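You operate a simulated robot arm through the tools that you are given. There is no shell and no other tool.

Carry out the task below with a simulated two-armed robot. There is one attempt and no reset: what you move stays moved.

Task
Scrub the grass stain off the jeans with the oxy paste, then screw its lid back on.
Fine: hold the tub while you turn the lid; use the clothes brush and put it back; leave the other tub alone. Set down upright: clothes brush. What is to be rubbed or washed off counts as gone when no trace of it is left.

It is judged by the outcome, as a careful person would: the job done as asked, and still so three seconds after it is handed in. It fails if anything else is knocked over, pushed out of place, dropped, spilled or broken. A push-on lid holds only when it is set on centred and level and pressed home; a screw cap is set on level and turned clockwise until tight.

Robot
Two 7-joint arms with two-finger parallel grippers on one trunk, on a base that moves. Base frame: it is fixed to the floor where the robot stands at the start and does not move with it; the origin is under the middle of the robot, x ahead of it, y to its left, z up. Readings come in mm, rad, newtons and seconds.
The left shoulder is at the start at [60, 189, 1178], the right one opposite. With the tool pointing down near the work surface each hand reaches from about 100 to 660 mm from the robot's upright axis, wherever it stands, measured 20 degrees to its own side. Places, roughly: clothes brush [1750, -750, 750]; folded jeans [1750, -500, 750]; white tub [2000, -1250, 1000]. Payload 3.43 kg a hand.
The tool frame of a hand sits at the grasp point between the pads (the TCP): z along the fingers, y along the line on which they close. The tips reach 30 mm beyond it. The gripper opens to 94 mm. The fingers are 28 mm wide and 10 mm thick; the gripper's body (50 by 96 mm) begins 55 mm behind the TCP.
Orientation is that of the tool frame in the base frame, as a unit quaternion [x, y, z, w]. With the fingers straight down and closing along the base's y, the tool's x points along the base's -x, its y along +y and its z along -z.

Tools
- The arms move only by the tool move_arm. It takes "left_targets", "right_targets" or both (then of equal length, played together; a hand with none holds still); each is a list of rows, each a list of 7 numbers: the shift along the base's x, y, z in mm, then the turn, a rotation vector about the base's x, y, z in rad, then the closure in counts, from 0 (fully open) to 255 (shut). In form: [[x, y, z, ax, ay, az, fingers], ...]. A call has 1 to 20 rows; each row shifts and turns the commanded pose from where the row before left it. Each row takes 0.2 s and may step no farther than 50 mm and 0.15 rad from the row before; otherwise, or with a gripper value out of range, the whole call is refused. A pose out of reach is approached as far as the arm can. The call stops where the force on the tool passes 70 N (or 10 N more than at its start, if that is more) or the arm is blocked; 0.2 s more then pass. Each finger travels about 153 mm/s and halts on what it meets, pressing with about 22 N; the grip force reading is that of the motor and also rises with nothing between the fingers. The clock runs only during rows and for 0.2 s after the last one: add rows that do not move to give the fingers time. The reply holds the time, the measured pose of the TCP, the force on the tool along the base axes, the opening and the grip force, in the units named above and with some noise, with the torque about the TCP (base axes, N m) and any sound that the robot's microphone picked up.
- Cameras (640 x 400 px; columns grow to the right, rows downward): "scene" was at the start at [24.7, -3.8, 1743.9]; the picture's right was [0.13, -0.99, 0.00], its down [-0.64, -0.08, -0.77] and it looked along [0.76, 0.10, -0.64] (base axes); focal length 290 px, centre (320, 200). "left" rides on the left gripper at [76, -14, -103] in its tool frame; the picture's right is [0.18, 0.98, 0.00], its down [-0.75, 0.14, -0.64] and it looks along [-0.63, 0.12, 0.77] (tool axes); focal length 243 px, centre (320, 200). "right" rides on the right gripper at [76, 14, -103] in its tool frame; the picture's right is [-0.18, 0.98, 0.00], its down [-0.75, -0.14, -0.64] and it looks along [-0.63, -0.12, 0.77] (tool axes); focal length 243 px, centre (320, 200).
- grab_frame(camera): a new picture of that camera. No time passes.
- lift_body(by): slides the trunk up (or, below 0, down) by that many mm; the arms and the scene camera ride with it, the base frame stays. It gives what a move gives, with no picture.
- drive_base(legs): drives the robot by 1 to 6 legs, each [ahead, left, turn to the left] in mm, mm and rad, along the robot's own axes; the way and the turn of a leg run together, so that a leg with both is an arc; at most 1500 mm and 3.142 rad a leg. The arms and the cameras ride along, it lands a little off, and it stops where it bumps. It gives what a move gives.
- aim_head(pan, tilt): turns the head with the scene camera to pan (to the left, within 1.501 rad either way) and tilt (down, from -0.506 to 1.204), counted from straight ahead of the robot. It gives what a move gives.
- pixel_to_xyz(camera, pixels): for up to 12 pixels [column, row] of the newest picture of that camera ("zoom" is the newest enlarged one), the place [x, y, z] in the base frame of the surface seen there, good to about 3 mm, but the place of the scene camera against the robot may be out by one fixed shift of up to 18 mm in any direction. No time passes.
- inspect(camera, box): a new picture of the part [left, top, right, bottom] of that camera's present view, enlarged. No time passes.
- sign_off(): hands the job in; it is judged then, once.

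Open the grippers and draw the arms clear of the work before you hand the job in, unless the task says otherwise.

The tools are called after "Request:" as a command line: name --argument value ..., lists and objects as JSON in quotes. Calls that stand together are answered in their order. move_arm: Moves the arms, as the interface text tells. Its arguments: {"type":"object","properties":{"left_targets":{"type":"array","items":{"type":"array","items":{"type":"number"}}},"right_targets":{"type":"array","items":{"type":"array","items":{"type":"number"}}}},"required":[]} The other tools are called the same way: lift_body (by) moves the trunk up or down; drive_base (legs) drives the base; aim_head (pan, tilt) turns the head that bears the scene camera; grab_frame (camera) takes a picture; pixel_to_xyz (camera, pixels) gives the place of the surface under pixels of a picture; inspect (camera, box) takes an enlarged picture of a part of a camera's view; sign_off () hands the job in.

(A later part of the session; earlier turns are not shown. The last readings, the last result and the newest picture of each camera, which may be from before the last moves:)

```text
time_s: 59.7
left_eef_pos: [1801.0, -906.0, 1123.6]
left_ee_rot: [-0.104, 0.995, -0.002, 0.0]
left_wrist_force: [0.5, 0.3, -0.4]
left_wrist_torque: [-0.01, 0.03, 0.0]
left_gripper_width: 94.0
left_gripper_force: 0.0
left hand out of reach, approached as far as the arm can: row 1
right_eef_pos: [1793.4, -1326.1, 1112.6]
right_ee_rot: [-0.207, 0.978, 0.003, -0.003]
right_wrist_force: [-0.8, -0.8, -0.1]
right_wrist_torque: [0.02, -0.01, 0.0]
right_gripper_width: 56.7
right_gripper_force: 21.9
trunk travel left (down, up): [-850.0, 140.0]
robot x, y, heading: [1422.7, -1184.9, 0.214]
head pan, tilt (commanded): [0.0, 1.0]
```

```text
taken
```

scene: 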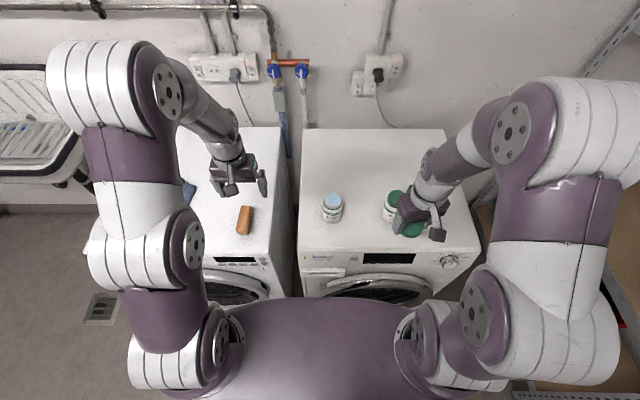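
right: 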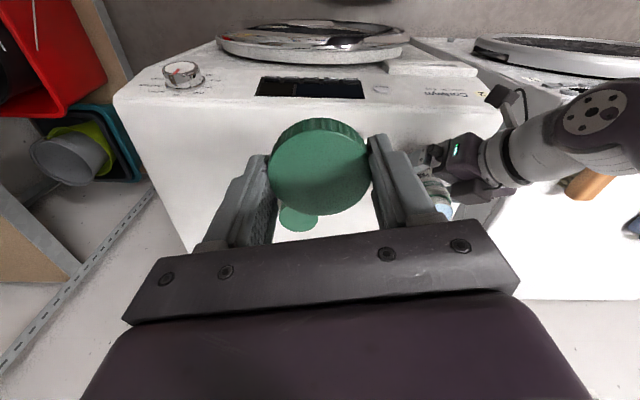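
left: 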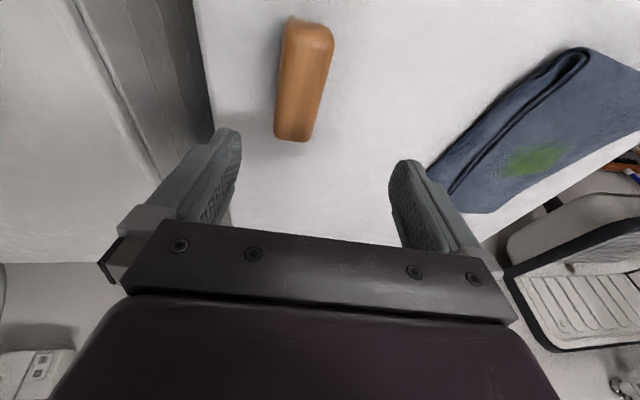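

The hand is straight down again at (1801,-906,1124). From this healthy posture I move over the brush at this height and then descend part of the way.

Request:
move_arm --left_targets '[[14, 30, 0, 0, 0, 0, 0], [14, 31, 0, 0, 0, 0, 0], [0, 0, -30, 0, 0, 0, 0], [0, 0, -30, 0, 0, 0, 0], [0, 0, -30, 0, 0, 0, 0], [0, 0, -30, 0, 0, 0, 0], [0, 0, 0, 0, 0, 0, 0]]'

Request:
grab_frame --camera "left"

```text
time_s: 61.3
left_eef_pos: [1827.2, -842.3, 1002.6]
left_ee_rot: [-0.103, 0.995, -0.002, 0.0]
left_wrist_force: [0.4, 0.5, 0.9]
left_wrist_torque: [0.01, 0.02, -0.01]
left_gripper_width: 94.0
left_gripper_force: 0.0
right_eef_pos: [1794.7, -1327.5, 1112.5]
right_ee_rot: [-0.208, 0.978, 0.004, -0.002]
right_wrist_force: [0.3, 0.2, -0.4]
right_wrist_torque: [-0.01, 0.03, 0.02]
right_gripper_width: 57.3
right_gripper_force: 21.8
trunk travel left (down, up): [-850.0, 140.0]
robot x, y, heading: [1424.2, -1185.7, 0.207]
head pan, tilt (commanded): [0.0, 1.0]
```

```text
taken
```

left: 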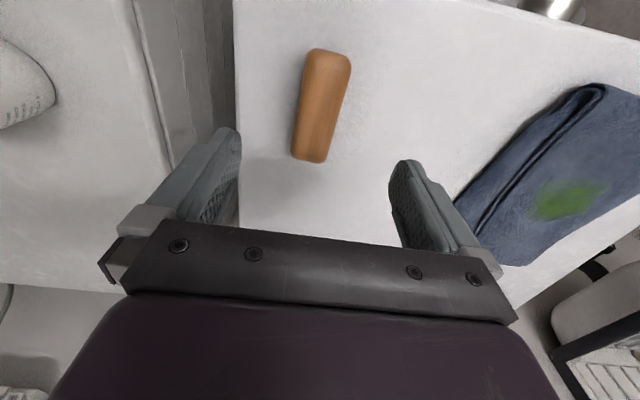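

The pose is exact now. I measure the brush corners from here to centre the grip.

Request:
pixel_to_xyz --camera "left" --pixels '[[320, 105], [304, 105], [338, 105], [297, 150], [325, 155], [310, 160], [308, 60], [347, 65], [328, 55], [328, 75], [312, 140]]'

Request:
inspect --camera "left" --box '[260, 30, 390, 180]'

```text
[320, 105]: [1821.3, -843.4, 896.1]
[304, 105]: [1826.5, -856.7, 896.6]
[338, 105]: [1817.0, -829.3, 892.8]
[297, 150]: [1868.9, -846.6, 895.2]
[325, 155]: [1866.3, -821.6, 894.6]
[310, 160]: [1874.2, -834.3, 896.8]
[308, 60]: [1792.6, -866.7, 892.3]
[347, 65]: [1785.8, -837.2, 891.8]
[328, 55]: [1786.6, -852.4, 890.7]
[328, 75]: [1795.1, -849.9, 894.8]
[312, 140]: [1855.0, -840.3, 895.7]
```

```text
2.67 times, centred on (325, 105) of left
```

zoom: 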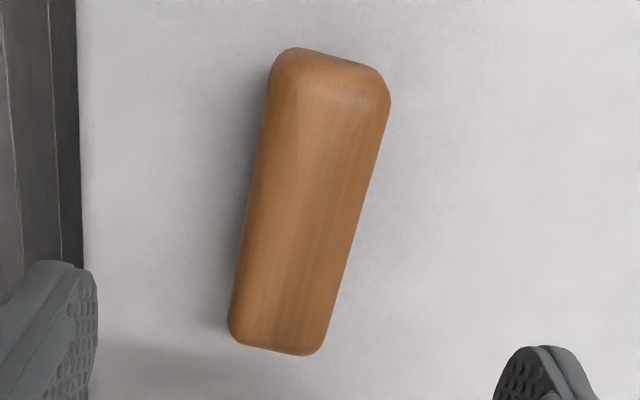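

The brush's axis is at azimuth 0.204 with centre about (1829,-843.5), matching the hand. I descend to TCP z≈904 and close on the wood.

Request:
move_arm --left_targets '[[2, -1, -30, 0, 0, 0, 0], [0, 0, -30, 0, 0, 0, 0], [0, 0, -25, 0, 0, 0, 60], [0, 0, -13.6, 0, 0, 0, 100], [0, 0, 0, 0, 0, 0, 130], [0, 0, 0, 0, 0, 0, 160], [0, 0, 0, 0, 0, 0, 220], [0, 0, 0, 0, 0, 0, 220]]'

Request:
grab_frame --camera "left"

```text
time_s: 63.1
left_eef_pos: [1829.5, -845.6, 905.0]
left_ee_rot: [-0.103, 0.995, -0.001, -0.001]
left_wrist_force: [-0.5, -0.1, 0.1]
left_wrist_torque: [0.01, 0.03, 0.01]
left_gripper_width: 37.1
left_gripper_force: 21.8
right_eef_pos: [1794.6, -1326.2, 1113.2]
right_ee_rot: [-0.208, 0.978, 0.002, -0.002]
right_wrist_force: [-0.1, -0.1, 0.4]
right_wrist_torque: [0.02, 0.01, 0.0]
right_gripper_width: 57.2
right_gripper_force: 22.6
trunk travel left (down, up): [-850.0, 140.0]
robot x, y, heading: [1423.3, -1180.0, 0.207]
head pan, tilt (commanded): [0.0, 1.0]
```

```text
taken
```

left: 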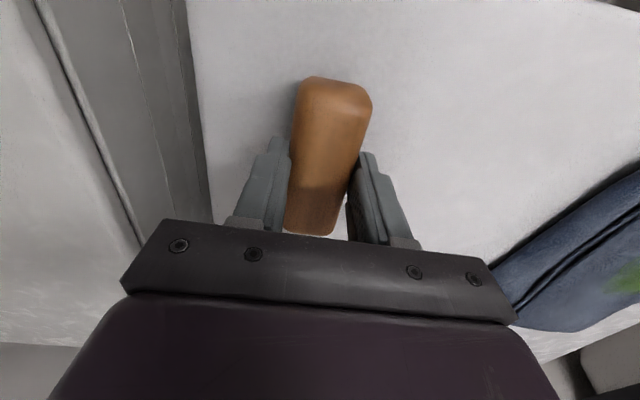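

The brush is gripped (37 mm, 22 N) at TCP (1829.5,-845.6,905). I lift it 140 mm and carry it over towards the tub, fingers straight down.

Request:
move_arm --left_targets '[[0, 0, 10, 0, 0, 0, 220], [0, 0, 40, 0, 0, 0, 220], [0, 0, 45, 0, 0, 0, 220], [0, 0, 45, 0, 0, 0, 220], [10, -40, 5, 0, 0, 0, 220], [10, -40, 5, 0, 0, 0, 220], [10, -40, 5, 0, 0, 0, 220], [10, -40, 5, 0, 0, 0, 220], [10, -40, 5, 0, 0, 0, 220], [10, -30, 0, 0, 0, 0, 220], [0, 0, 0, 0, 0, 0, 220]]'

Request:
grab_frame --camera "left"

Request:
grab_frame --camera "scene"

Request:
grab_frame --camera "right"

```text
time_s: 65.5
left_eef_pos: [1889.6, -1073.6, 1065.6]
left_ee_rot: [-0.104, 0.995, -0.002, 0.001]
left_wrist_force: [0.2, -0.3, -1.3]
left_wrist_torque: [0.02, 0.03, 0.0]
left_gripper_width: 37.3
left_gripper_force: 21.8
right_eef_pos: [1795.1, -1326.7, 1113.1]
right_ee_rot: [-0.208, 0.978, 0.003, -0.003]
right_wrist_force: [0.7, -0.7, 0.4]
right_wrist_torque: [-0.02, -0.04, -0.01]
right_gripper_width: 56.8
right_gripper_force: 22.1
trunk travel left (down, up): [-850.0, 140.0]
robot x, y, heading: [1422.8, -1183.1, 0.212]
head pan, tilt (commanded): [0.0, 1.0]
```

```text
taken
```

left: 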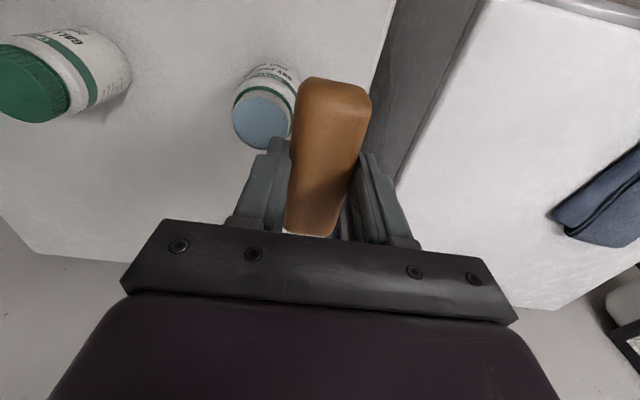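

```text
taken
```

scene: 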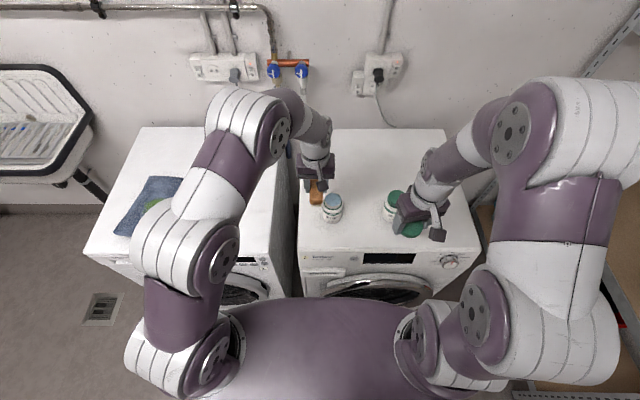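

```text
taken
```

right: 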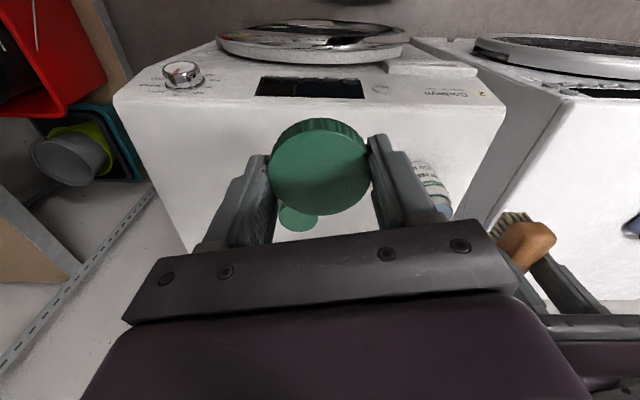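

The left camera sees the open tub with blue paste at (262,122). I measure its rim to get the mouth centre in left-hand coordinates.

Request:
inspect --camera "left" --box '[210, 60, 320, 160]'

Request:
pixel_to_xyz --camera "left" --pixels '[[262, 122], [240, 120], [284, 125], [262, 102], [262, 142], [248, 108], [248, 136], [276, 108], [276, 138]]'

```text
4.00 times, centred on (265, 110) of left
```

zoom: 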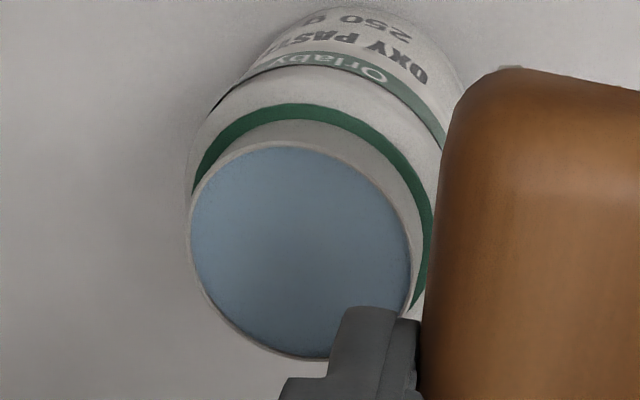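

```text
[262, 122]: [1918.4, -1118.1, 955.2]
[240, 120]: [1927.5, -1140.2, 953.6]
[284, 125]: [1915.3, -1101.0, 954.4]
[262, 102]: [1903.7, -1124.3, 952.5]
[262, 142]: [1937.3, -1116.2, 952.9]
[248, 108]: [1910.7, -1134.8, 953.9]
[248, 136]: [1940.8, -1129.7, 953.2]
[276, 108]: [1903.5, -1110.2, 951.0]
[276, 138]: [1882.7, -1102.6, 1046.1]
```

The mouth centre is about (1920,-1120). I pitch the brush 0.45 rad so its near end points down, and bring that end over the mouth.

Request:
move_arm --left_targets '[[9, -11.3, 0, 0.0234, -0.11, 0, 220], [9, -11.3, 0, 0.0234, -0.11, 0, 220], [9, -11.3, 0, 0.0234, -0.11, 0, 220], [9, -11.3, 0, 0.0234, -0.11, 0, 220], [0, 0, -10, 0, 0, 0, 220], [0, 0, 0, 0, 0, 0, 220]]'

Request:
grab_frame --camera "left"

Request:
grab_frame --camera "scene"

Request:
grab_frame --camera "right"

```text
time_s: 66.9
left_eef_pos: [1924.8, -1121.0, 1056.1]
left_ee_rot: [-0.101, 0.97, 0.021, 0.221]
left_wrist_force: [0.3, 0.4, -1.5]
left_wrist_torque: [0.01, -0.02, 0.04]
left_gripper_width: 37.1
left_gripper_force: 22.4
right_eef_pos: [1796.0, -1326.9, 1114.1]
right_ee_rot: [-0.207, 0.978, 0.003, -0.002]
right_wrist_force: [-0.8, 0.4, 0.1]
right_wrist_torque: [0.01, 0.03, 0.01]
right_gripper_width: 56.9
right_gripper_force: 22.1
trunk travel left (down, up): [-850.0, 140.0]
robot x, y, heading: [1422.1, -1186.2, 0.206]
head pan, tilt (commanded): [0.0, 1.0]
```

```text
taken
```

left: 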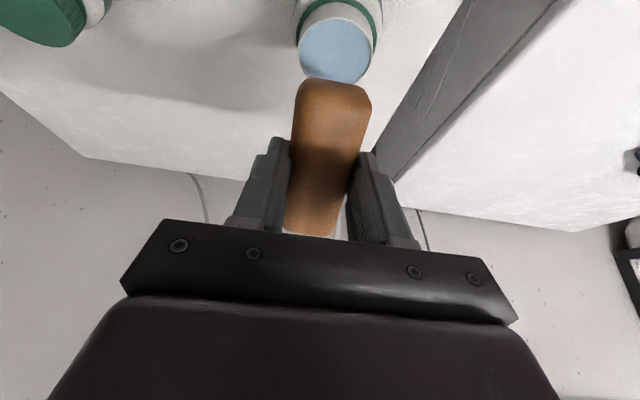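

```text
taken
```

scene: 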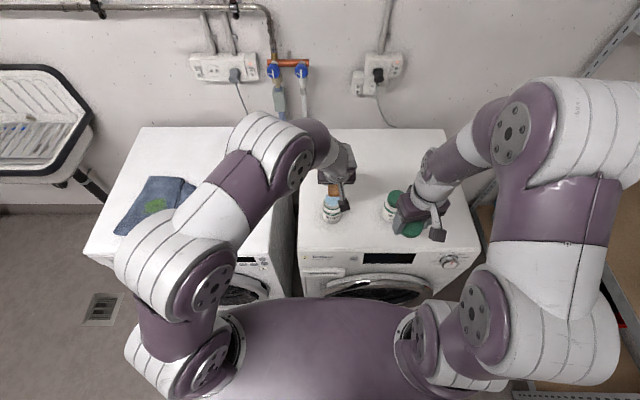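

```text
taken
```

right: 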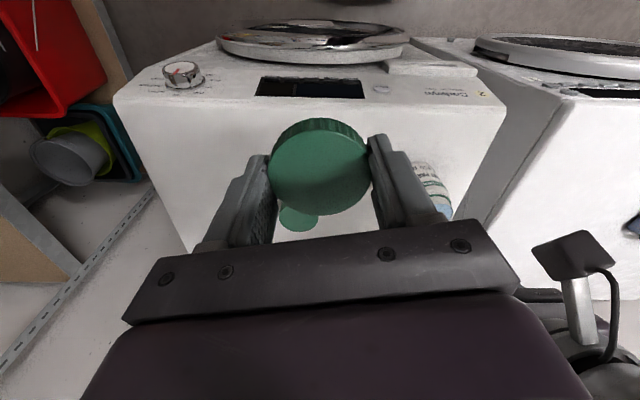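

The pitched pose is reached exactly. I enlarge the left view of the mouth to refine its centre relative to the brush end.

Request:
inspect --camera "left" --box '[270, 0, 400, 100]'

Request:
pixel_to_xyz --camera "left" --pixels '[[335, 48], [304, 48], [366, 48], [335, 22], [335, 70], [315, 30], [355, 30], [335, 90], [305, 90], [365, 95]]'

Request:
inspect --camera "scene" --box '[290, 140, 390, 230]'

```text
4.00 times, centred on (335, 50) of left
```

zoom: 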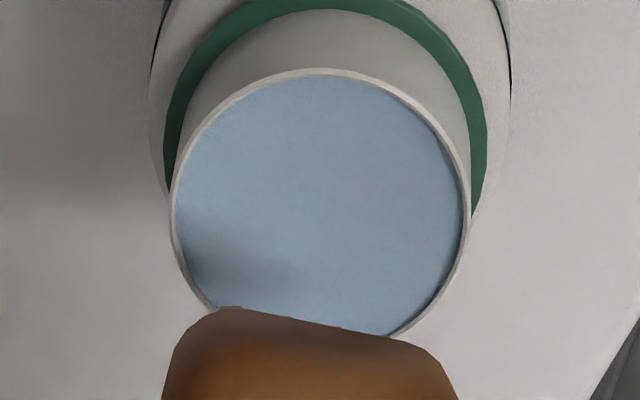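

```text
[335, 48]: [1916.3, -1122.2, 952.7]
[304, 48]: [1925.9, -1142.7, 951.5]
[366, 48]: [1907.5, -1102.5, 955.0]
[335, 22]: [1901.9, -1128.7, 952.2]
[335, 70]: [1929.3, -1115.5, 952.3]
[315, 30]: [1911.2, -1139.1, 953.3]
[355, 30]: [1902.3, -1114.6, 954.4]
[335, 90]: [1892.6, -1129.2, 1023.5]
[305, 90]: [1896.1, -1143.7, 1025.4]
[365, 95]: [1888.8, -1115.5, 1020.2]
```

```text
4.44 times, centred on (340, 185) of scene
```

zoom: 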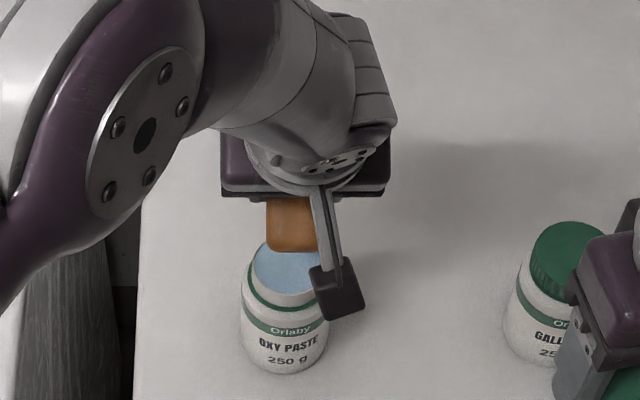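

The mouth centre refines to (1918,-1121.5) and the lowest bristle row is within 9 mm of it, as planned. I lower the brush end into the paste in small steps.

Request:
move_arm --left_targets '[[0, 0, -12, 0, 0, 0, 220], [0, 0, -12, 0, 0, 0, 220], [0, 0, -8, 0, 0, 0, 220], [0, 0, -6, 0, 0, 0, 220], [0, 0, -5, 0, 0, 0, 220], [0, 0, 0, 0, 0, 0, 220]]'

Request:
inspect --camera "left" --box '[250, 0, 420, 120]'

Request:
inspect --camera "scene" --box '[290, 150, 390, 230]'

```text
time_s: 68.3
left_eef_pos: [1924.3, -1120.6, 1018.1]
left_ee_rot: [-0.101, 0.97, 0.021, 0.222]
left_wrist_force: [3.1, 0.7, 20.9]
left_wrist_torque: [-0.01, 0.09, 0.0]
left_gripper_width: 37.7
left_gripper_force: 22.3
right_eef_pos: [1794.7, -1328.0, 1112.7]
right_ee_rot: [-0.208, 0.978, 0.003, -0.001]
right_wrist_force: [-0.4, 0.2, -0.2]
right_wrist_torque: [0.01, -0.04, 0.05]
right_gripper_width: 56.8
right_gripper_force: 21.8
trunk travel left (down, up): [-850.0, 140.0]
robot x, y, heading: [1423.4, -1186.8, 0.207]
head pan, tilt (commanded): [0.0, 1.0]
```

```text
3.33 times, centred on (335, 60) of left
```

zoom: 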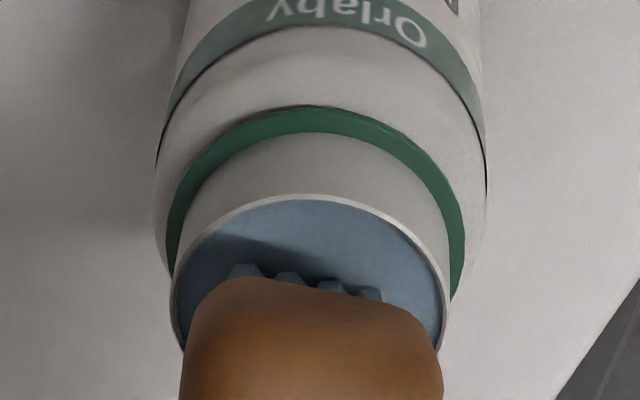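

```text
5.00 times, centred on (340, 190) of scene
```

zoom: 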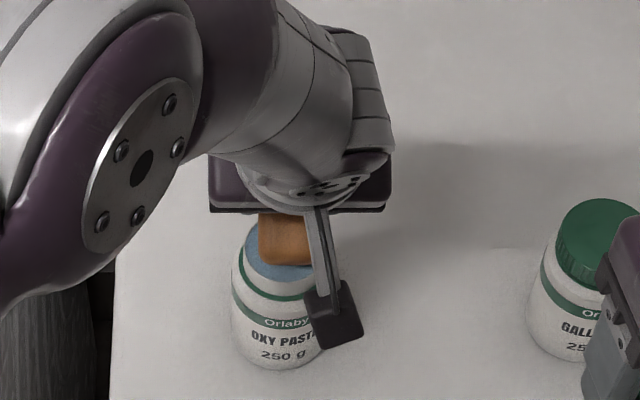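

The bristle tips at zoom (245,270)–(370,293) look blue and there is 21 N of contact, so the brush has picked up paste. I raise it straight up and inspect the bristles.

Request:
move_arm --left_targets '[[0, 0, 6, 0, 0, 0, 220], [0, 0, 10, 0, 0, 0, 220], [0, 0, 20, 0, 0, 0, 220], [0, 0, 20, 0, 0, 0, 220], [0, 0, 0, 0, 0, 0, 220]]'

Request:
inspect --camera "left" --box '[250, 0, 420, 120]'

Request:
grab_frame --camera "right"

Request:
inspect --camera "scene" --box '[290, 130, 390, 230]'

```text
time_s: 69.5
left_eef_pos: [1922.9, -1120.0, 1071.8]
left_ee_rot: [-0.101, 0.97, 0.023, 0.221]
left_wrist_force: [0.0, 0.8, -0.6]
left_wrist_torque: [-0.03, 0.01, 0.0]
left_gripper_width: 37.1
left_gripper_force: 21.7
right_eef_pos: [1795.1, -1326.7, 1113.9]
right_ee_rot: [-0.208, 0.978, 0.004, -0.003]
right_wrist_force: [0.8, 0.2, -0.4]
right_wrist_torque: [-0.02, 0.01, 0.0]
right_gripper_width: 56.8
right_gripper_force: 22.0
trunk travel left (down, up): [-850.0, 140.0]
robot x, y, heading: [1424.8, -1184.9, 0.209]
head pan, tilt (commanded): [0.0, 1.0]
```

```text
3.33 times, centred on (335, 60) of left
```

zoom: 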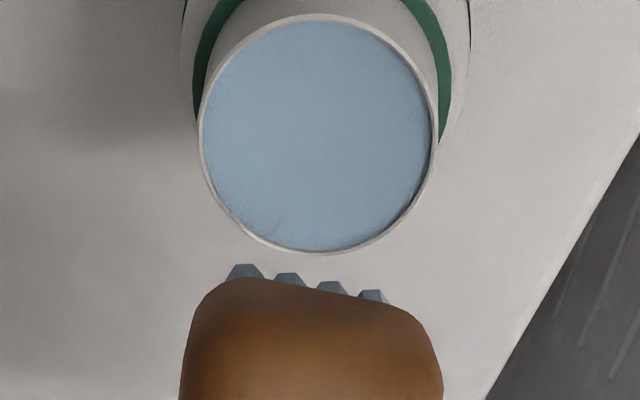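

```text
taken
```

right: 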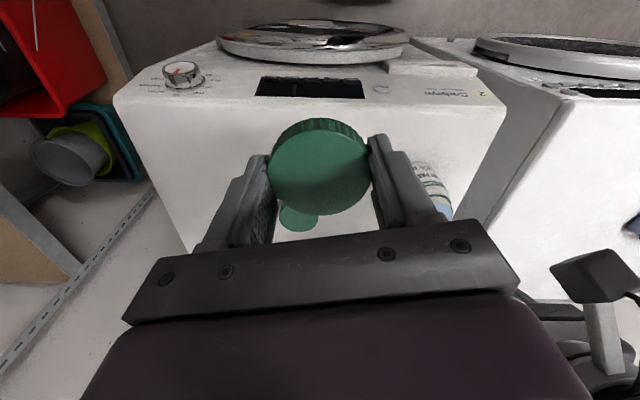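

```text
4.00 times, centred on (340, 180) of scene
```

zoom: 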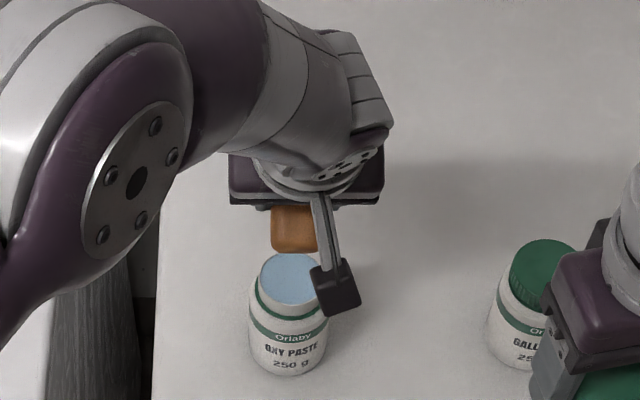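

The near bristle tufts are blue: the brush is loaded and the tub stands in place. I level the brush again and bring it back in front of my left shoulder before driving to the jeans.

Request:
move_arm --left_targets '[[0, 0, 10, 0, 0, 0, 220], [-15, 25, 5, -0.0234, 0.11, 0, 220], [-15, 25, 5, -0.0234, 0.11, 0, 220], [-15, 25, 0, -0.0234, 0.11, 0, 220], [-15, 25, 0, -0.0234, 0.11, 0, 220], [-20, 35, 0, 0, 0, 0, 220], [-20, 35, 0, 0, 0, 0, 220], [-20, 35, 0, 0, 0, 0, 220], [0, 0, 0, 0, 0, 0, 220]]'

Request:
grab_frame --camera "left"

Request:
grab_frame --camera "scene"

```text
time_s: 71.5
left_eef_pos: [1802.0, -913.3, 1093.0]
left_ee_rot: [-0.104, 0.995, -0.001, -0.001]
left_wrist_force: [0.7, -0.9, 0.2]
left_wrist_torque: [0.02, -0.01, 0.01]
left_gripper_width: 36.9
left_gripper_force: 21.6
right_eef_pos: [1795.3, -1327.4, 1113.8]
right_ee_rot: [-0.208, 0.978, 0.003, -0.002]
right_wrist_force: [0.2, -0.4, 0.3]
right_wrist_torque: [-0.02, 0.02, 0.0]
right_gripper_width: 56.9
right_gripper_force: 22.1
trunk travel left (down, up): [-850.0, 140.0]
robot x, y, heading: [1418.6, -1182.5, 0.208]
head pan, tilt (commanded): [0.0, 1.0]
```

```text
taken
```

left: 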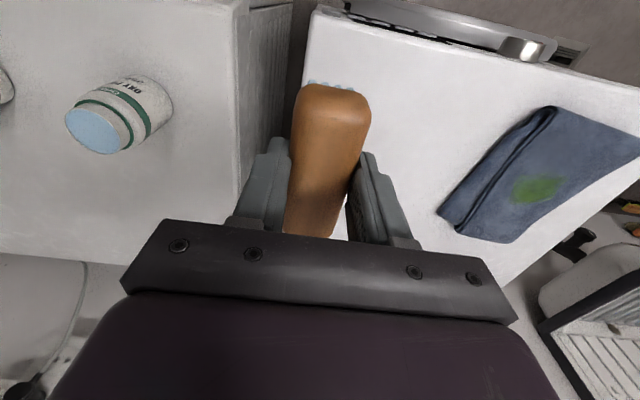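

```text
taken
```

scene: 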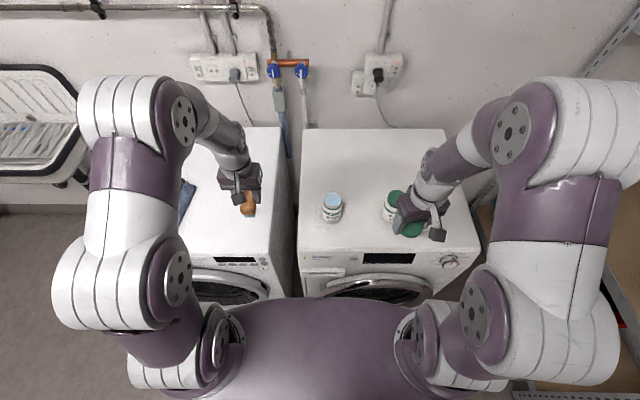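

Brush is level with blue tuft tips showing at (330,85). I drive 345 mm to the left so that the stain comes in front of my left hand.

Request:
drive_base --legs '[[0, 345, 0]]'

Request:
grab_frame --camera "left"

Request:
grab_frame --camera "scene"

```text
time_s: 73.8
left_eef_pos: [1732.6, -575.8, 1092.8]
left_ee_rot: [-0.103, 0.995, -0.001, -0.001]
left_wrist_force: [-1.1, 0.0, -0.8]
left_wrist_torque: [0.02, 0.0, -0.01]
left_gripper_width: 37.1
left_gripper_force: 22.4
right_eef_pos: [1724.0, -990.6, 1113.7]
right_ee_rot: [-0.207, 0.978, 0.003, -0.002]
right_wrist_force: [-0.5, -0.1, -0.4]
right_wrist_torque: [-0.01, 0.0, -0.01]
right_gripper_width: 56.8
right_gripper_force: 21.9
trunk travel left (down, up): [-850.0, 140.0]
robot x, y, heading: [1351.9, -847.6, 0.205]
head pan, tilt (commanded): [0.0, 1.0]
```

```text
taken
```

left: 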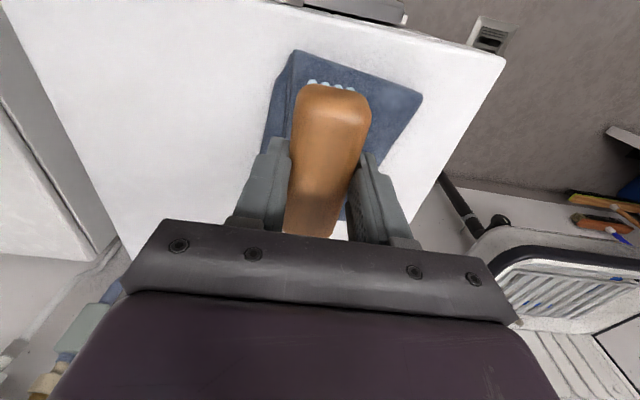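

```text
taken
```

scene: 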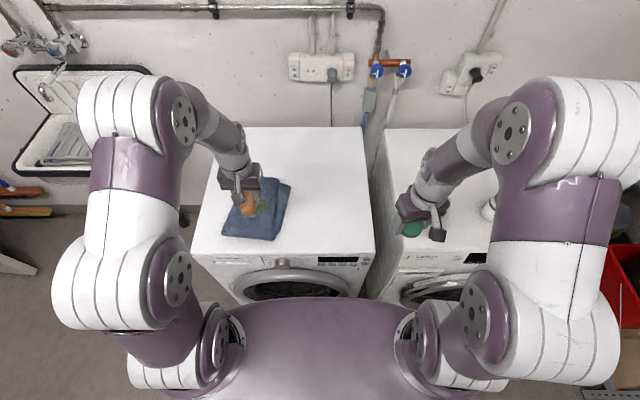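

I'm at (1352,-848) and the brush hovers near the stain. I enlarge the scene view to see the stain's full outline.

Request:
inspect --camera "scene" --box '[205, 160, 305, 250]'

```text
4.44 times, centred on (255, 205) of scene
```

zoom: 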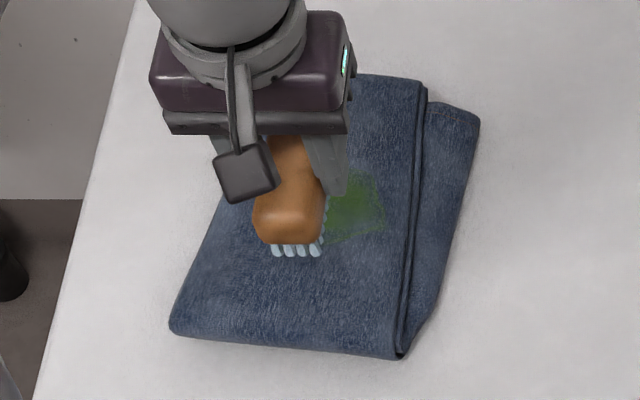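

The hand hides part of the stain, so I shift the brush 110 mm to the left at the same height and look again.

Request:
move_arm --left_targets '[[-8, 36, 0, 0, 0, 0, 220], [-8, 36, 0, 0, 0, 0, 220], [-8, 36, 0, 0, 0, 0, 220], [0, 0, 0, 0, 0, 0, 220]]'

Request:
grab_frame --camera "left"

Request:
inspect --camera "scene" --box '[205, 160, 305, 250]'

Request:
pixel_to_xyz --camera "zoom" --pixels '[[340, 210], [300, 180], [380, 230], [340, 175], [320, 245], [300, 220], [370, 180], [200, 330], [400, 350], [415, 90], [290, 290], [340, 300]]'

```text
time_s: 74.8
left_eef_pos: [1711.1, -466.2, 1093.4]
left_ee_rot: [-0.103, 0.995, -0.001, -0.001]
left_wrist_force: [0.1, -1.1, -0.8]
left_wrist_torque: [-0.02, -0.01, 0.01]
left_gripper_width: 37.1
left_gripper_force: 22.1
right_eef_pos: [1723.4, -991.3, 1112.9]
right_ee_rot: [-0.207, 0.978, 0.003, -0.003]
right_wrist_force: [0.1, -0.1, 0.1]
right_wrist_torque: [0.03, -0.01, -0.02]
right_gripper_width: 56.9
right_gripper_force: 22.4
trunk travel left (down, up): [-850.0, 140.0]
robot x, y, heading: [1354.6, -845.9, 0.204]
head pan, tilt (commanded): [0.0, 1.0]
```

```text
taken
```

left: 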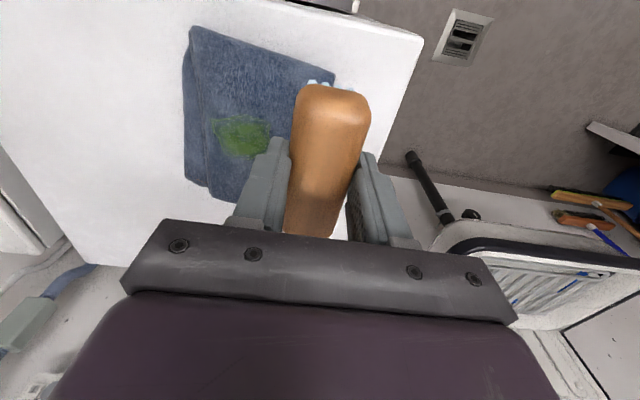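

```text
4.44 times, centred on (255, 205) of scene
```

zoom: 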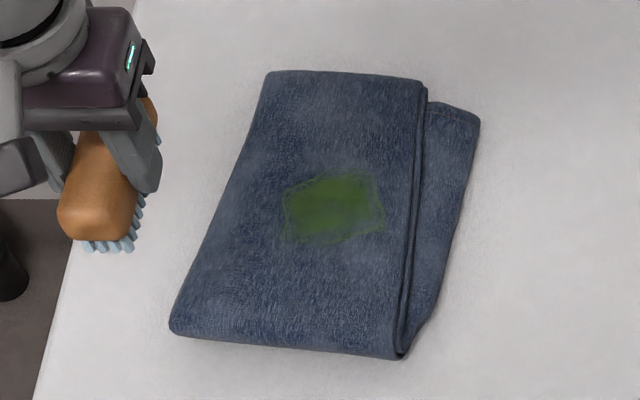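

```text
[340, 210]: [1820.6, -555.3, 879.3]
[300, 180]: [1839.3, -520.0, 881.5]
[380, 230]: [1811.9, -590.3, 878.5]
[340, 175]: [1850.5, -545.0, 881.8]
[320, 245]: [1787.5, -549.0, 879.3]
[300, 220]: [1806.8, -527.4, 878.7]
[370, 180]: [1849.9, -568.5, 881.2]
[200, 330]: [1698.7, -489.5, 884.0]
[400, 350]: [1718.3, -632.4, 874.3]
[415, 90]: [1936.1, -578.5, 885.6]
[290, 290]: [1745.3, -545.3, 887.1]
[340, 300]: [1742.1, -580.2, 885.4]
```

Now the whole stain is seen: zoom columns 281–388, rows 170–245, and in the left view around (242,136). I measure its outline and the jeans surface with the left camera.

Request:
pixel_to_xyz --camera "left" --pixels '[[242, 136], [213, 120], [240, 115], [270, 130], [222, 148], [245, 156], [265, 140], [200, 60], [230, 90], [210, 170], [190, 40], [290, 75]]'

Request:
inspect --camera "left" --box '[170, 20, 350, 210]'

```text
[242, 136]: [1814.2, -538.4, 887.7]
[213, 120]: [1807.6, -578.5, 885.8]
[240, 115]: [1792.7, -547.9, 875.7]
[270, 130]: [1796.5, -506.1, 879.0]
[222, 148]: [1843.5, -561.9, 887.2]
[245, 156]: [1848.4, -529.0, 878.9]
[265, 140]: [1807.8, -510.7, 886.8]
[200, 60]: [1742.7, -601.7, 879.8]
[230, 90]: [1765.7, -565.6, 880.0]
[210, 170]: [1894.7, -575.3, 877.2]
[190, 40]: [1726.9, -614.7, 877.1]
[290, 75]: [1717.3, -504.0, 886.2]
```

```text
2.11 times, centred on (260, 115) of left
```

zoom: 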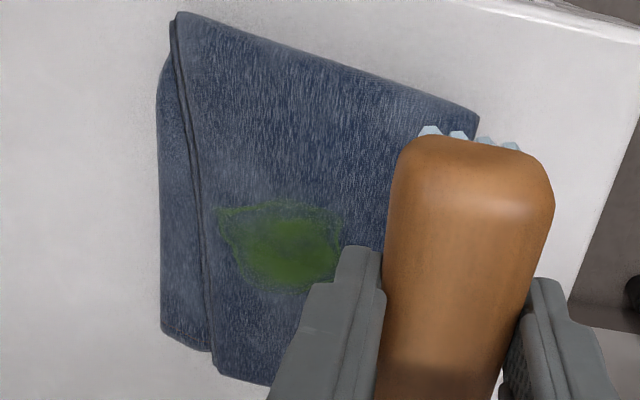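

The stain's centre is about (1814,-540), roughly 70 by 77 mm, jeans top z≈882–887. I bring the brush above it to 20 mm clearance.

Request:
move_arm --left_targets '[[34, -24, -10, 0, 0, 0, 220], [34, -25, -10, 0, 0, 0, 220], [35, -25, -10, 0, 0, 0, 220], [0, 0, -40, 0, 0, 0, 220], [0, 0, -40, 0, 0, 0, 220], [0, 0, -20, 0, 0, 0, 220], [0, 0, 0, 0, 0, 0, 220]]'

Request:
grab_frame --camera "left"

Request:
inspect --camera "scene" --box '[205, 150, 305, 250]'

```text
time_s: 76.4
left_eef_pos: [1811.0, -541.2, 962.6]
left_ee_rot: [-0.103, 0.995, -0.003, -0.001]
left_wrist_force: [0.9, 0.1, -0.6]
left_wrist_torque: [0.02, -0.04, 0.01]
left_gripper_width: 37.2
left_gripper_force: 21.9
right_eef_pos: [1723.8, -989.6, 1114.2]
right_ee_rot: [-0.207, 0.978, 0.003, -0.002]
right_wrist_force: [0.1, 0.2, 0.1]
right_wrist_torque: [-0.04, -0.02, 0.02]
right_gripper_width: 56.8
right_gripper_force: 21.8
trunk travel left (down, up): [-850.0, 140.0]
robot x, y, heading: [1353.1, -845.6, 0.198]
head pan, tilt (commanded): [0.0, 1.0]
```

```text
taken
```

left: 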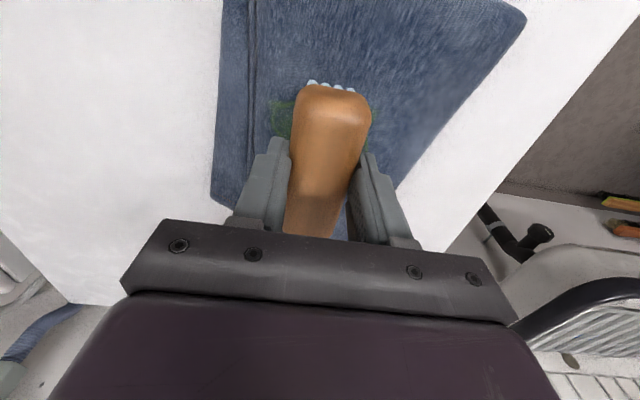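

```text
4.00 times, centred on (255, 200) of scene
```

zoom: 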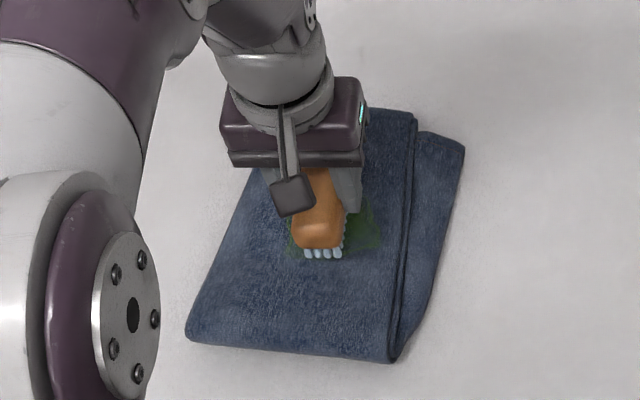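

The brush hovers over the stain at TCP z 963. I lower it in small steps towards contact, watching the vertical force.

Request:
move_arm --left_targets '[[0, 0, -8, 0, 0, 0, 220], [0, 0, -8, 0, 0, 0, 220], [0, 0, -4, 0, 0, 0, 220], [0, 0, -3, 0, 0, 0, 220], [0, 0, 0, 0, 0, 0, 220]]'

```text
time_s: 77.6
left_eef_pos: [1812.4, -542.6, 940.0]
left_ee_rot: [-0.102, 0.995, 0.0, 0.001]
left_wrist_force: [0.5, -0.9, 9.5]
left_wrist_torque: [0.04, -0.41, -0.06]
left_gripper_width: 37.0
left_gripper_force: 21.8
right_eef_pos: [1721.3, -990.3, 1112.8]
right_ee_rot: [-0.206, 0.978, 0.004, -0.001]
right_wrist_force: [-0.1, -0.5, 0.1]
right_wrist_torque: [0.04, 0.04, -0.01]
right_gripper_width: 56.7
right_gripper_force: 22.1
trunk travel left (down, up): [-850.0, 140.0]
robot x, y, heading: [1353.4, -848.9, 0.206]
head pan, tilt (commanded): [0.0, 1.0]
```

Contact is made with 9.5 N, mostly under the far end of the brush. I press 1 mm more and make scrubbing strokes of ±40 mm sideways.

Request:
move_arm --left_targets '[[-4.1, 19.6, -1, 0, 0, 0, 220], [-4.1, 19.6, 0, 0, 0, 0, 220], [4.1, -19.6, 0, 0, 0, 0, 220], [4.1, -19.6, 0, 0, 0, 0, 220], [4.1, -19.6, 0, 0, 0, 0, 220], [4.1, -19.6, 0, 0, 0, 0, 220], [-4.1, 19.6, 0, 0, 0, 0, 220], [-4.1, 19.6, 0, 0, 0, 0, 220], [0, 0, 0, 0, 0, 0, 220]]'

Request:
inspect --camera "scene" --box '[205, 150, 305, 250]'

Request:
grab_frame --camera "left"

```text
time_s: 79.6
left_eef_pos: [1810.5, -542.2, 938.8]
left_ee_rot: [-0.103, 0.995, -0.001, 0.0]
left_wrist_force: [1.0, 0.3, 10.3]
left_wrist_torque: [0.17, -0.55, 0.02]
left_gripper_width: 37.2
left_gripper_force: 22.1
right_eef_pos: [1724.2, -992.5, 1112.6]
right_ee_rot: [-0.207, 0.978, 0.003, -0.001]
right_wrist_force: [0.2, -0.2, -0.2]
right_wrist_torque: [0.0, 0.0, 0.0]
right_gripper_width: 56.7
right_gripper_force: 21.6
trunk travel left (down, up): [-850.0, 140.0]
robot x, y, heading: [1352.3, -843.8, 0.205]
head pan, tilt (commanded): [0.0, 1.0]
```

```text
4.00 times, centred on (255, 200) of scene
```

zoom: 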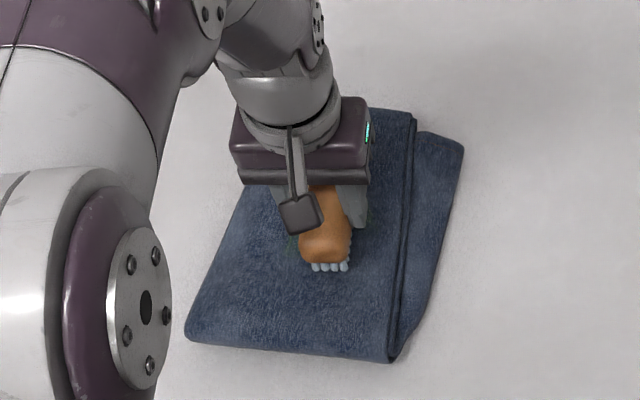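

```text
taken
```

left: 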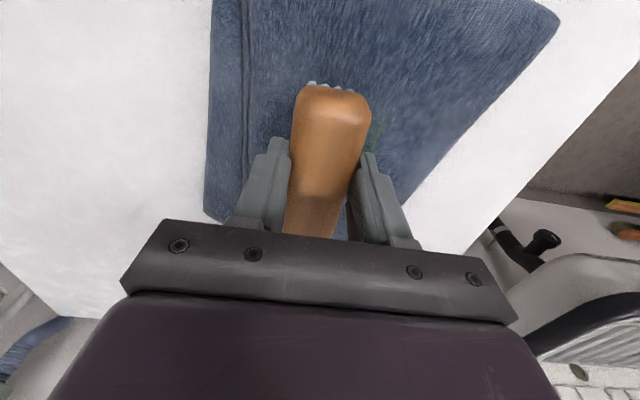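

The stain has faded a lot and the jeans have not shifted. I continue with wider strokes, ±50 mm, at two different fore-aft offsets.

Request:
move_arm --left_targets '[[-19.6, -4.1, 0, 0, 0, 0, 220], [-5.1, 24.5, 0, 0, 0, 0, 220], [-5.1, 24.5, 0, 0, 0, 0, 220], [5.1, -24.5, 0, 0, 0, 0, 220], [5.1, -24.5, 0, 0, 0, 0, 220], [5.1, -24.5, 0, 0, 0, 0, 220], [5.1, -24.5, 0, 0, 0, 0, 220], [-5.1, 24.5, 0, 0, 0, 0, 220], [-5.1, 24.5, 0, 0, 0, 0, 220], [19.6, 4.1, 0, 0, 0, 0, 220], [-5.1, 24.5, 0, 0, 0, 0, 220], [-5.1, 24.5, 0, 0, 0, 0, 220], [5.1, -24.5, 0, 0, 0, 0, 220], [5.1, -24.5, 0, 0, 0, 0, 220], [5.1, -24.5, 0, 0, 0, 0, 220], [5.1, -24.5, 0, 0, 0, 0, 220], [-5.1, 24.5, 0, 0, 0, 0, 220], [-5.1, 24.5, 0, 0, 0, 0, 220], [0, 0, 0, 0, 0, 0, 220]]'

Request:
inspect --camera "scene" --box '[205, 150, 305, 250]'

Request:
grab_frame --camera "left"

```text
time_s: 83.6
left_eef_pos: [1808.3, -543.3, 939.8]
left_ee_rot: [-0.102, 0.995, -0.001, -0.001]
left_wrist_force: [-0.1, 0.4, -0.8]
left_wrist_torque: [0.02, -0.01, 0.01]
left_gripper_width: 37.4
left_gripper_force: 21.9
right_eef_pos: [1724.7, -990.4, 1112.7]
right_ee_rot: [-0.207, 0.978, 0.003, -0.002]
right_wrist_force: [-0.4, -0.6, -0.1]
right_wrist_torque: [0.02, 0.02, -0.03]
right_gripper_width: 56.7
right_gripper_force: 21.7
trunk travel left (down, up): [-850.0, 140.0]
robot x, y, heading: [1352.0, -848.7, 0.206]
head pan, tilt (commanded): [0.0, 1.0]
```

```text
4.00 times, centred on (255, 200) of scene
```

zoom: 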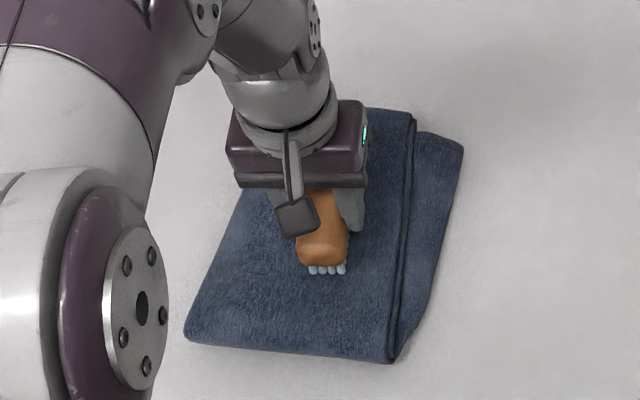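

```text
taken
```

left: 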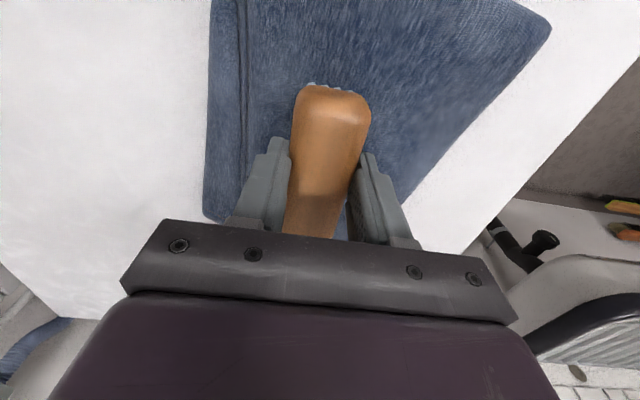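

No green is visible beside the brush now, though contact was lost at the end. I lift the brush and shift it aside to see whether any trace is left.

Request:
move_arm --left_targets '[[0, 0, 20, 0, 0, 0, 220], [0, 0, 40, 0, 0, 0, 220], [-8, 36, 40, 0, 0, 0, 220], [-8, 36, 20, 0, 0, 0, 220], [-8, 36, 0, 0, 0, 0, 220], [-40, 0, 0, 0, 0, 0, 220], [0, 0, 0, 0, 0, 0, 220]]'

Request:
inspect --camera "scene" --box '[205, 160, 305, 250]'

Request:
inspect --camera "left" --box '[170, 20, 350, 210]'

Request:
grab_frame --camera "left"

```text
refused: row 3 steps farther than a row can; nothing moved
```

```text
4.44 times, centred on (255, 205) of scene
```

zoom: 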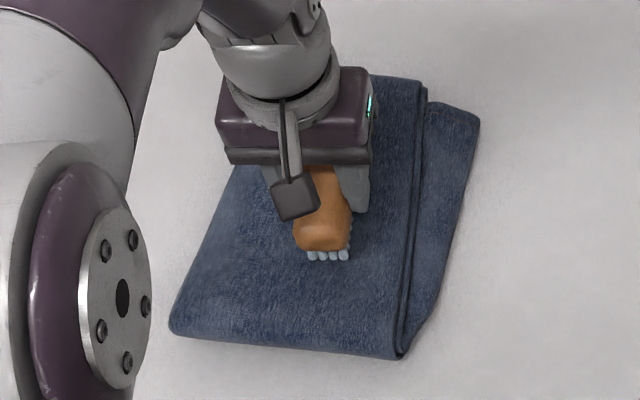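

```text
2.11 times, centred on (260, 115) of left
```

zoom: 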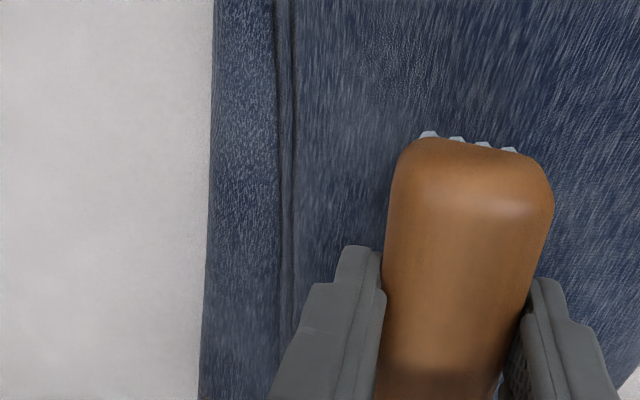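

```text
taken
```

left: 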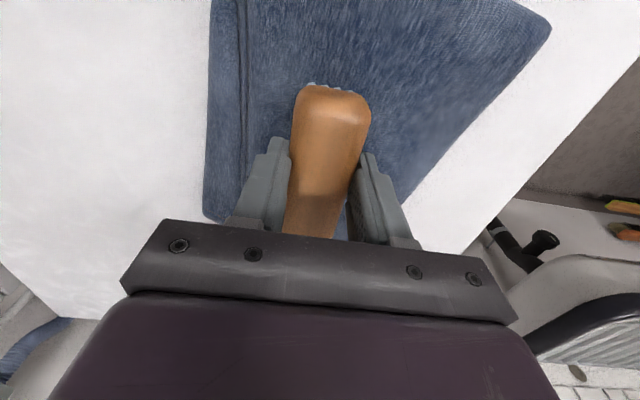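

The call was refused because row 3 was too long; I resend the lift and side shift with shorter rows.

Request:
move_arm --left_targets '[[0, 0, 20, 0, 0, 0, 220], [0, 0, 40, 0, 0, 0, 220], [0, 0, 40, 0, 0, 0, 220], [-8, 36, 20, 0, 0, 0, 220], [-8, 36, 0, 0, 0, 0, 220], [-8, 36, 0, 0, 0, 0, 220], [-40, 0, 0, 0, 0, 0, 220], [0, 0, 0, 0, 0, 0, 220]]'

Request:
inspect --camera "scene" --box '[205, 160, 305, 250]'

Request:
inspect --camera "left" --box '[170, 60, 350, 220]'

Request:
grab_frame --camera "left"

```text
time_s: 85.4
left_eef_pos: [1746.4, -430.2, 1056.1]
left_ee_rot: [-0.103, 0.995, -0.001, -0.001]
left_wrist_force: [-0.3, 0.4, -1.2]
left_wrist_torque: [0.03, 0.02, 0.0]
left_gripper_width: 37.3
left_gripper_force: 22.3
right_eef_pos: [1723.8, -990.4, 1112.5]
right_ee_rot: [-0.207, 0.978, 0.003, -0.002]
right_wrist_force: [0.1, 0.6, -1.3]
right_wrist_torque: [0.01, 0.01, -0.02]
right_gripper_width: 56.8
right_gripper_force: 21.9
trunk travel left (down, up): [-850.0, 140.0]
robot x, y, heading: [1356.2, -847.3, 0.205]
head pan, tilt (commanded): [0.0, 1.0]
```

```text
4.44 times, centred on (255, 205) of scene
```

zoom: 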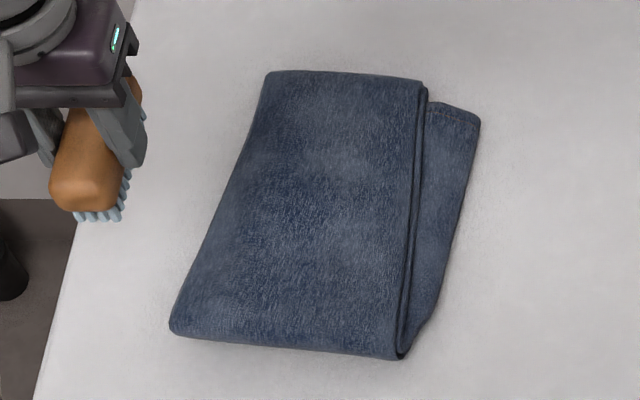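

```text
2.50 times, centred on (260, 140) of left
```

zoom: 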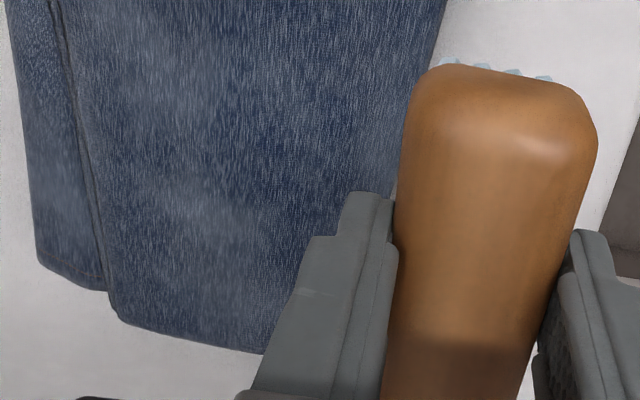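

```text
taken
```

left: 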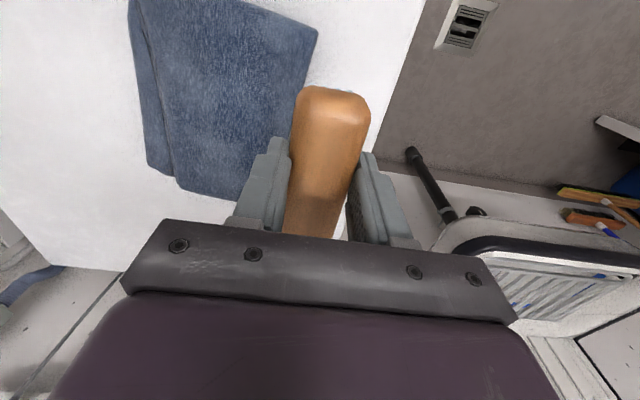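

The stain seems gone and the jeans lie in their old place (same corners in the zoom). I enlarge the former stain area further to make sure no trace is left.

Request:
inspect --camera "scene" --box '[255, 190, 305, 222]'

Request:
inspect --camera "left" --box '[150, 60, 280, 200]'

```text
12.50 times, centred on (280, 206) of scene
```

zoom: 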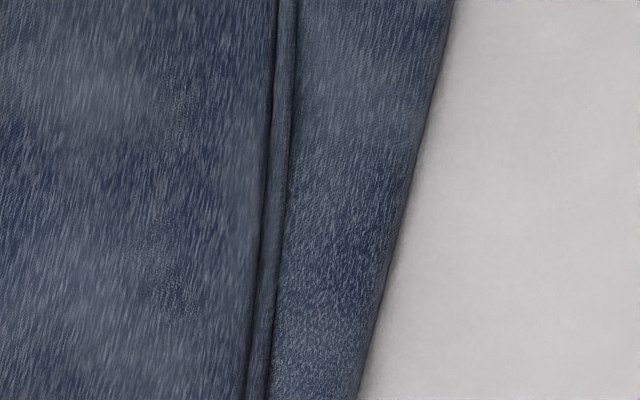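

```text
2.86 times, centred on (215, 130) of left
```

zoom: 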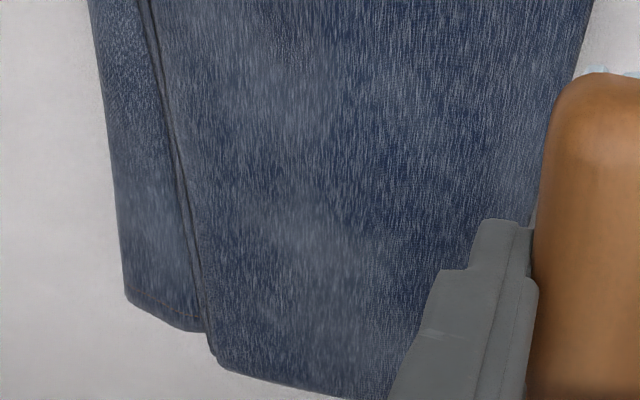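

The real stain area lies at scene pixels (246–270, 198–215); I enlarge exactly that part.

Request:
inspect --camera "scene" --box '[236, 192, 280, 220]'

```text
14.29 times, centred on (258, 206) of scene
```

zoom: 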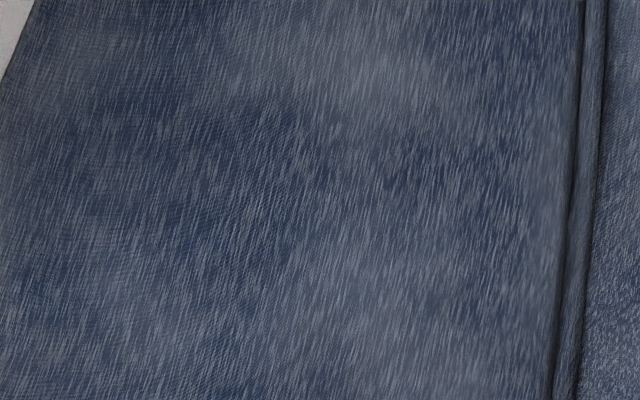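

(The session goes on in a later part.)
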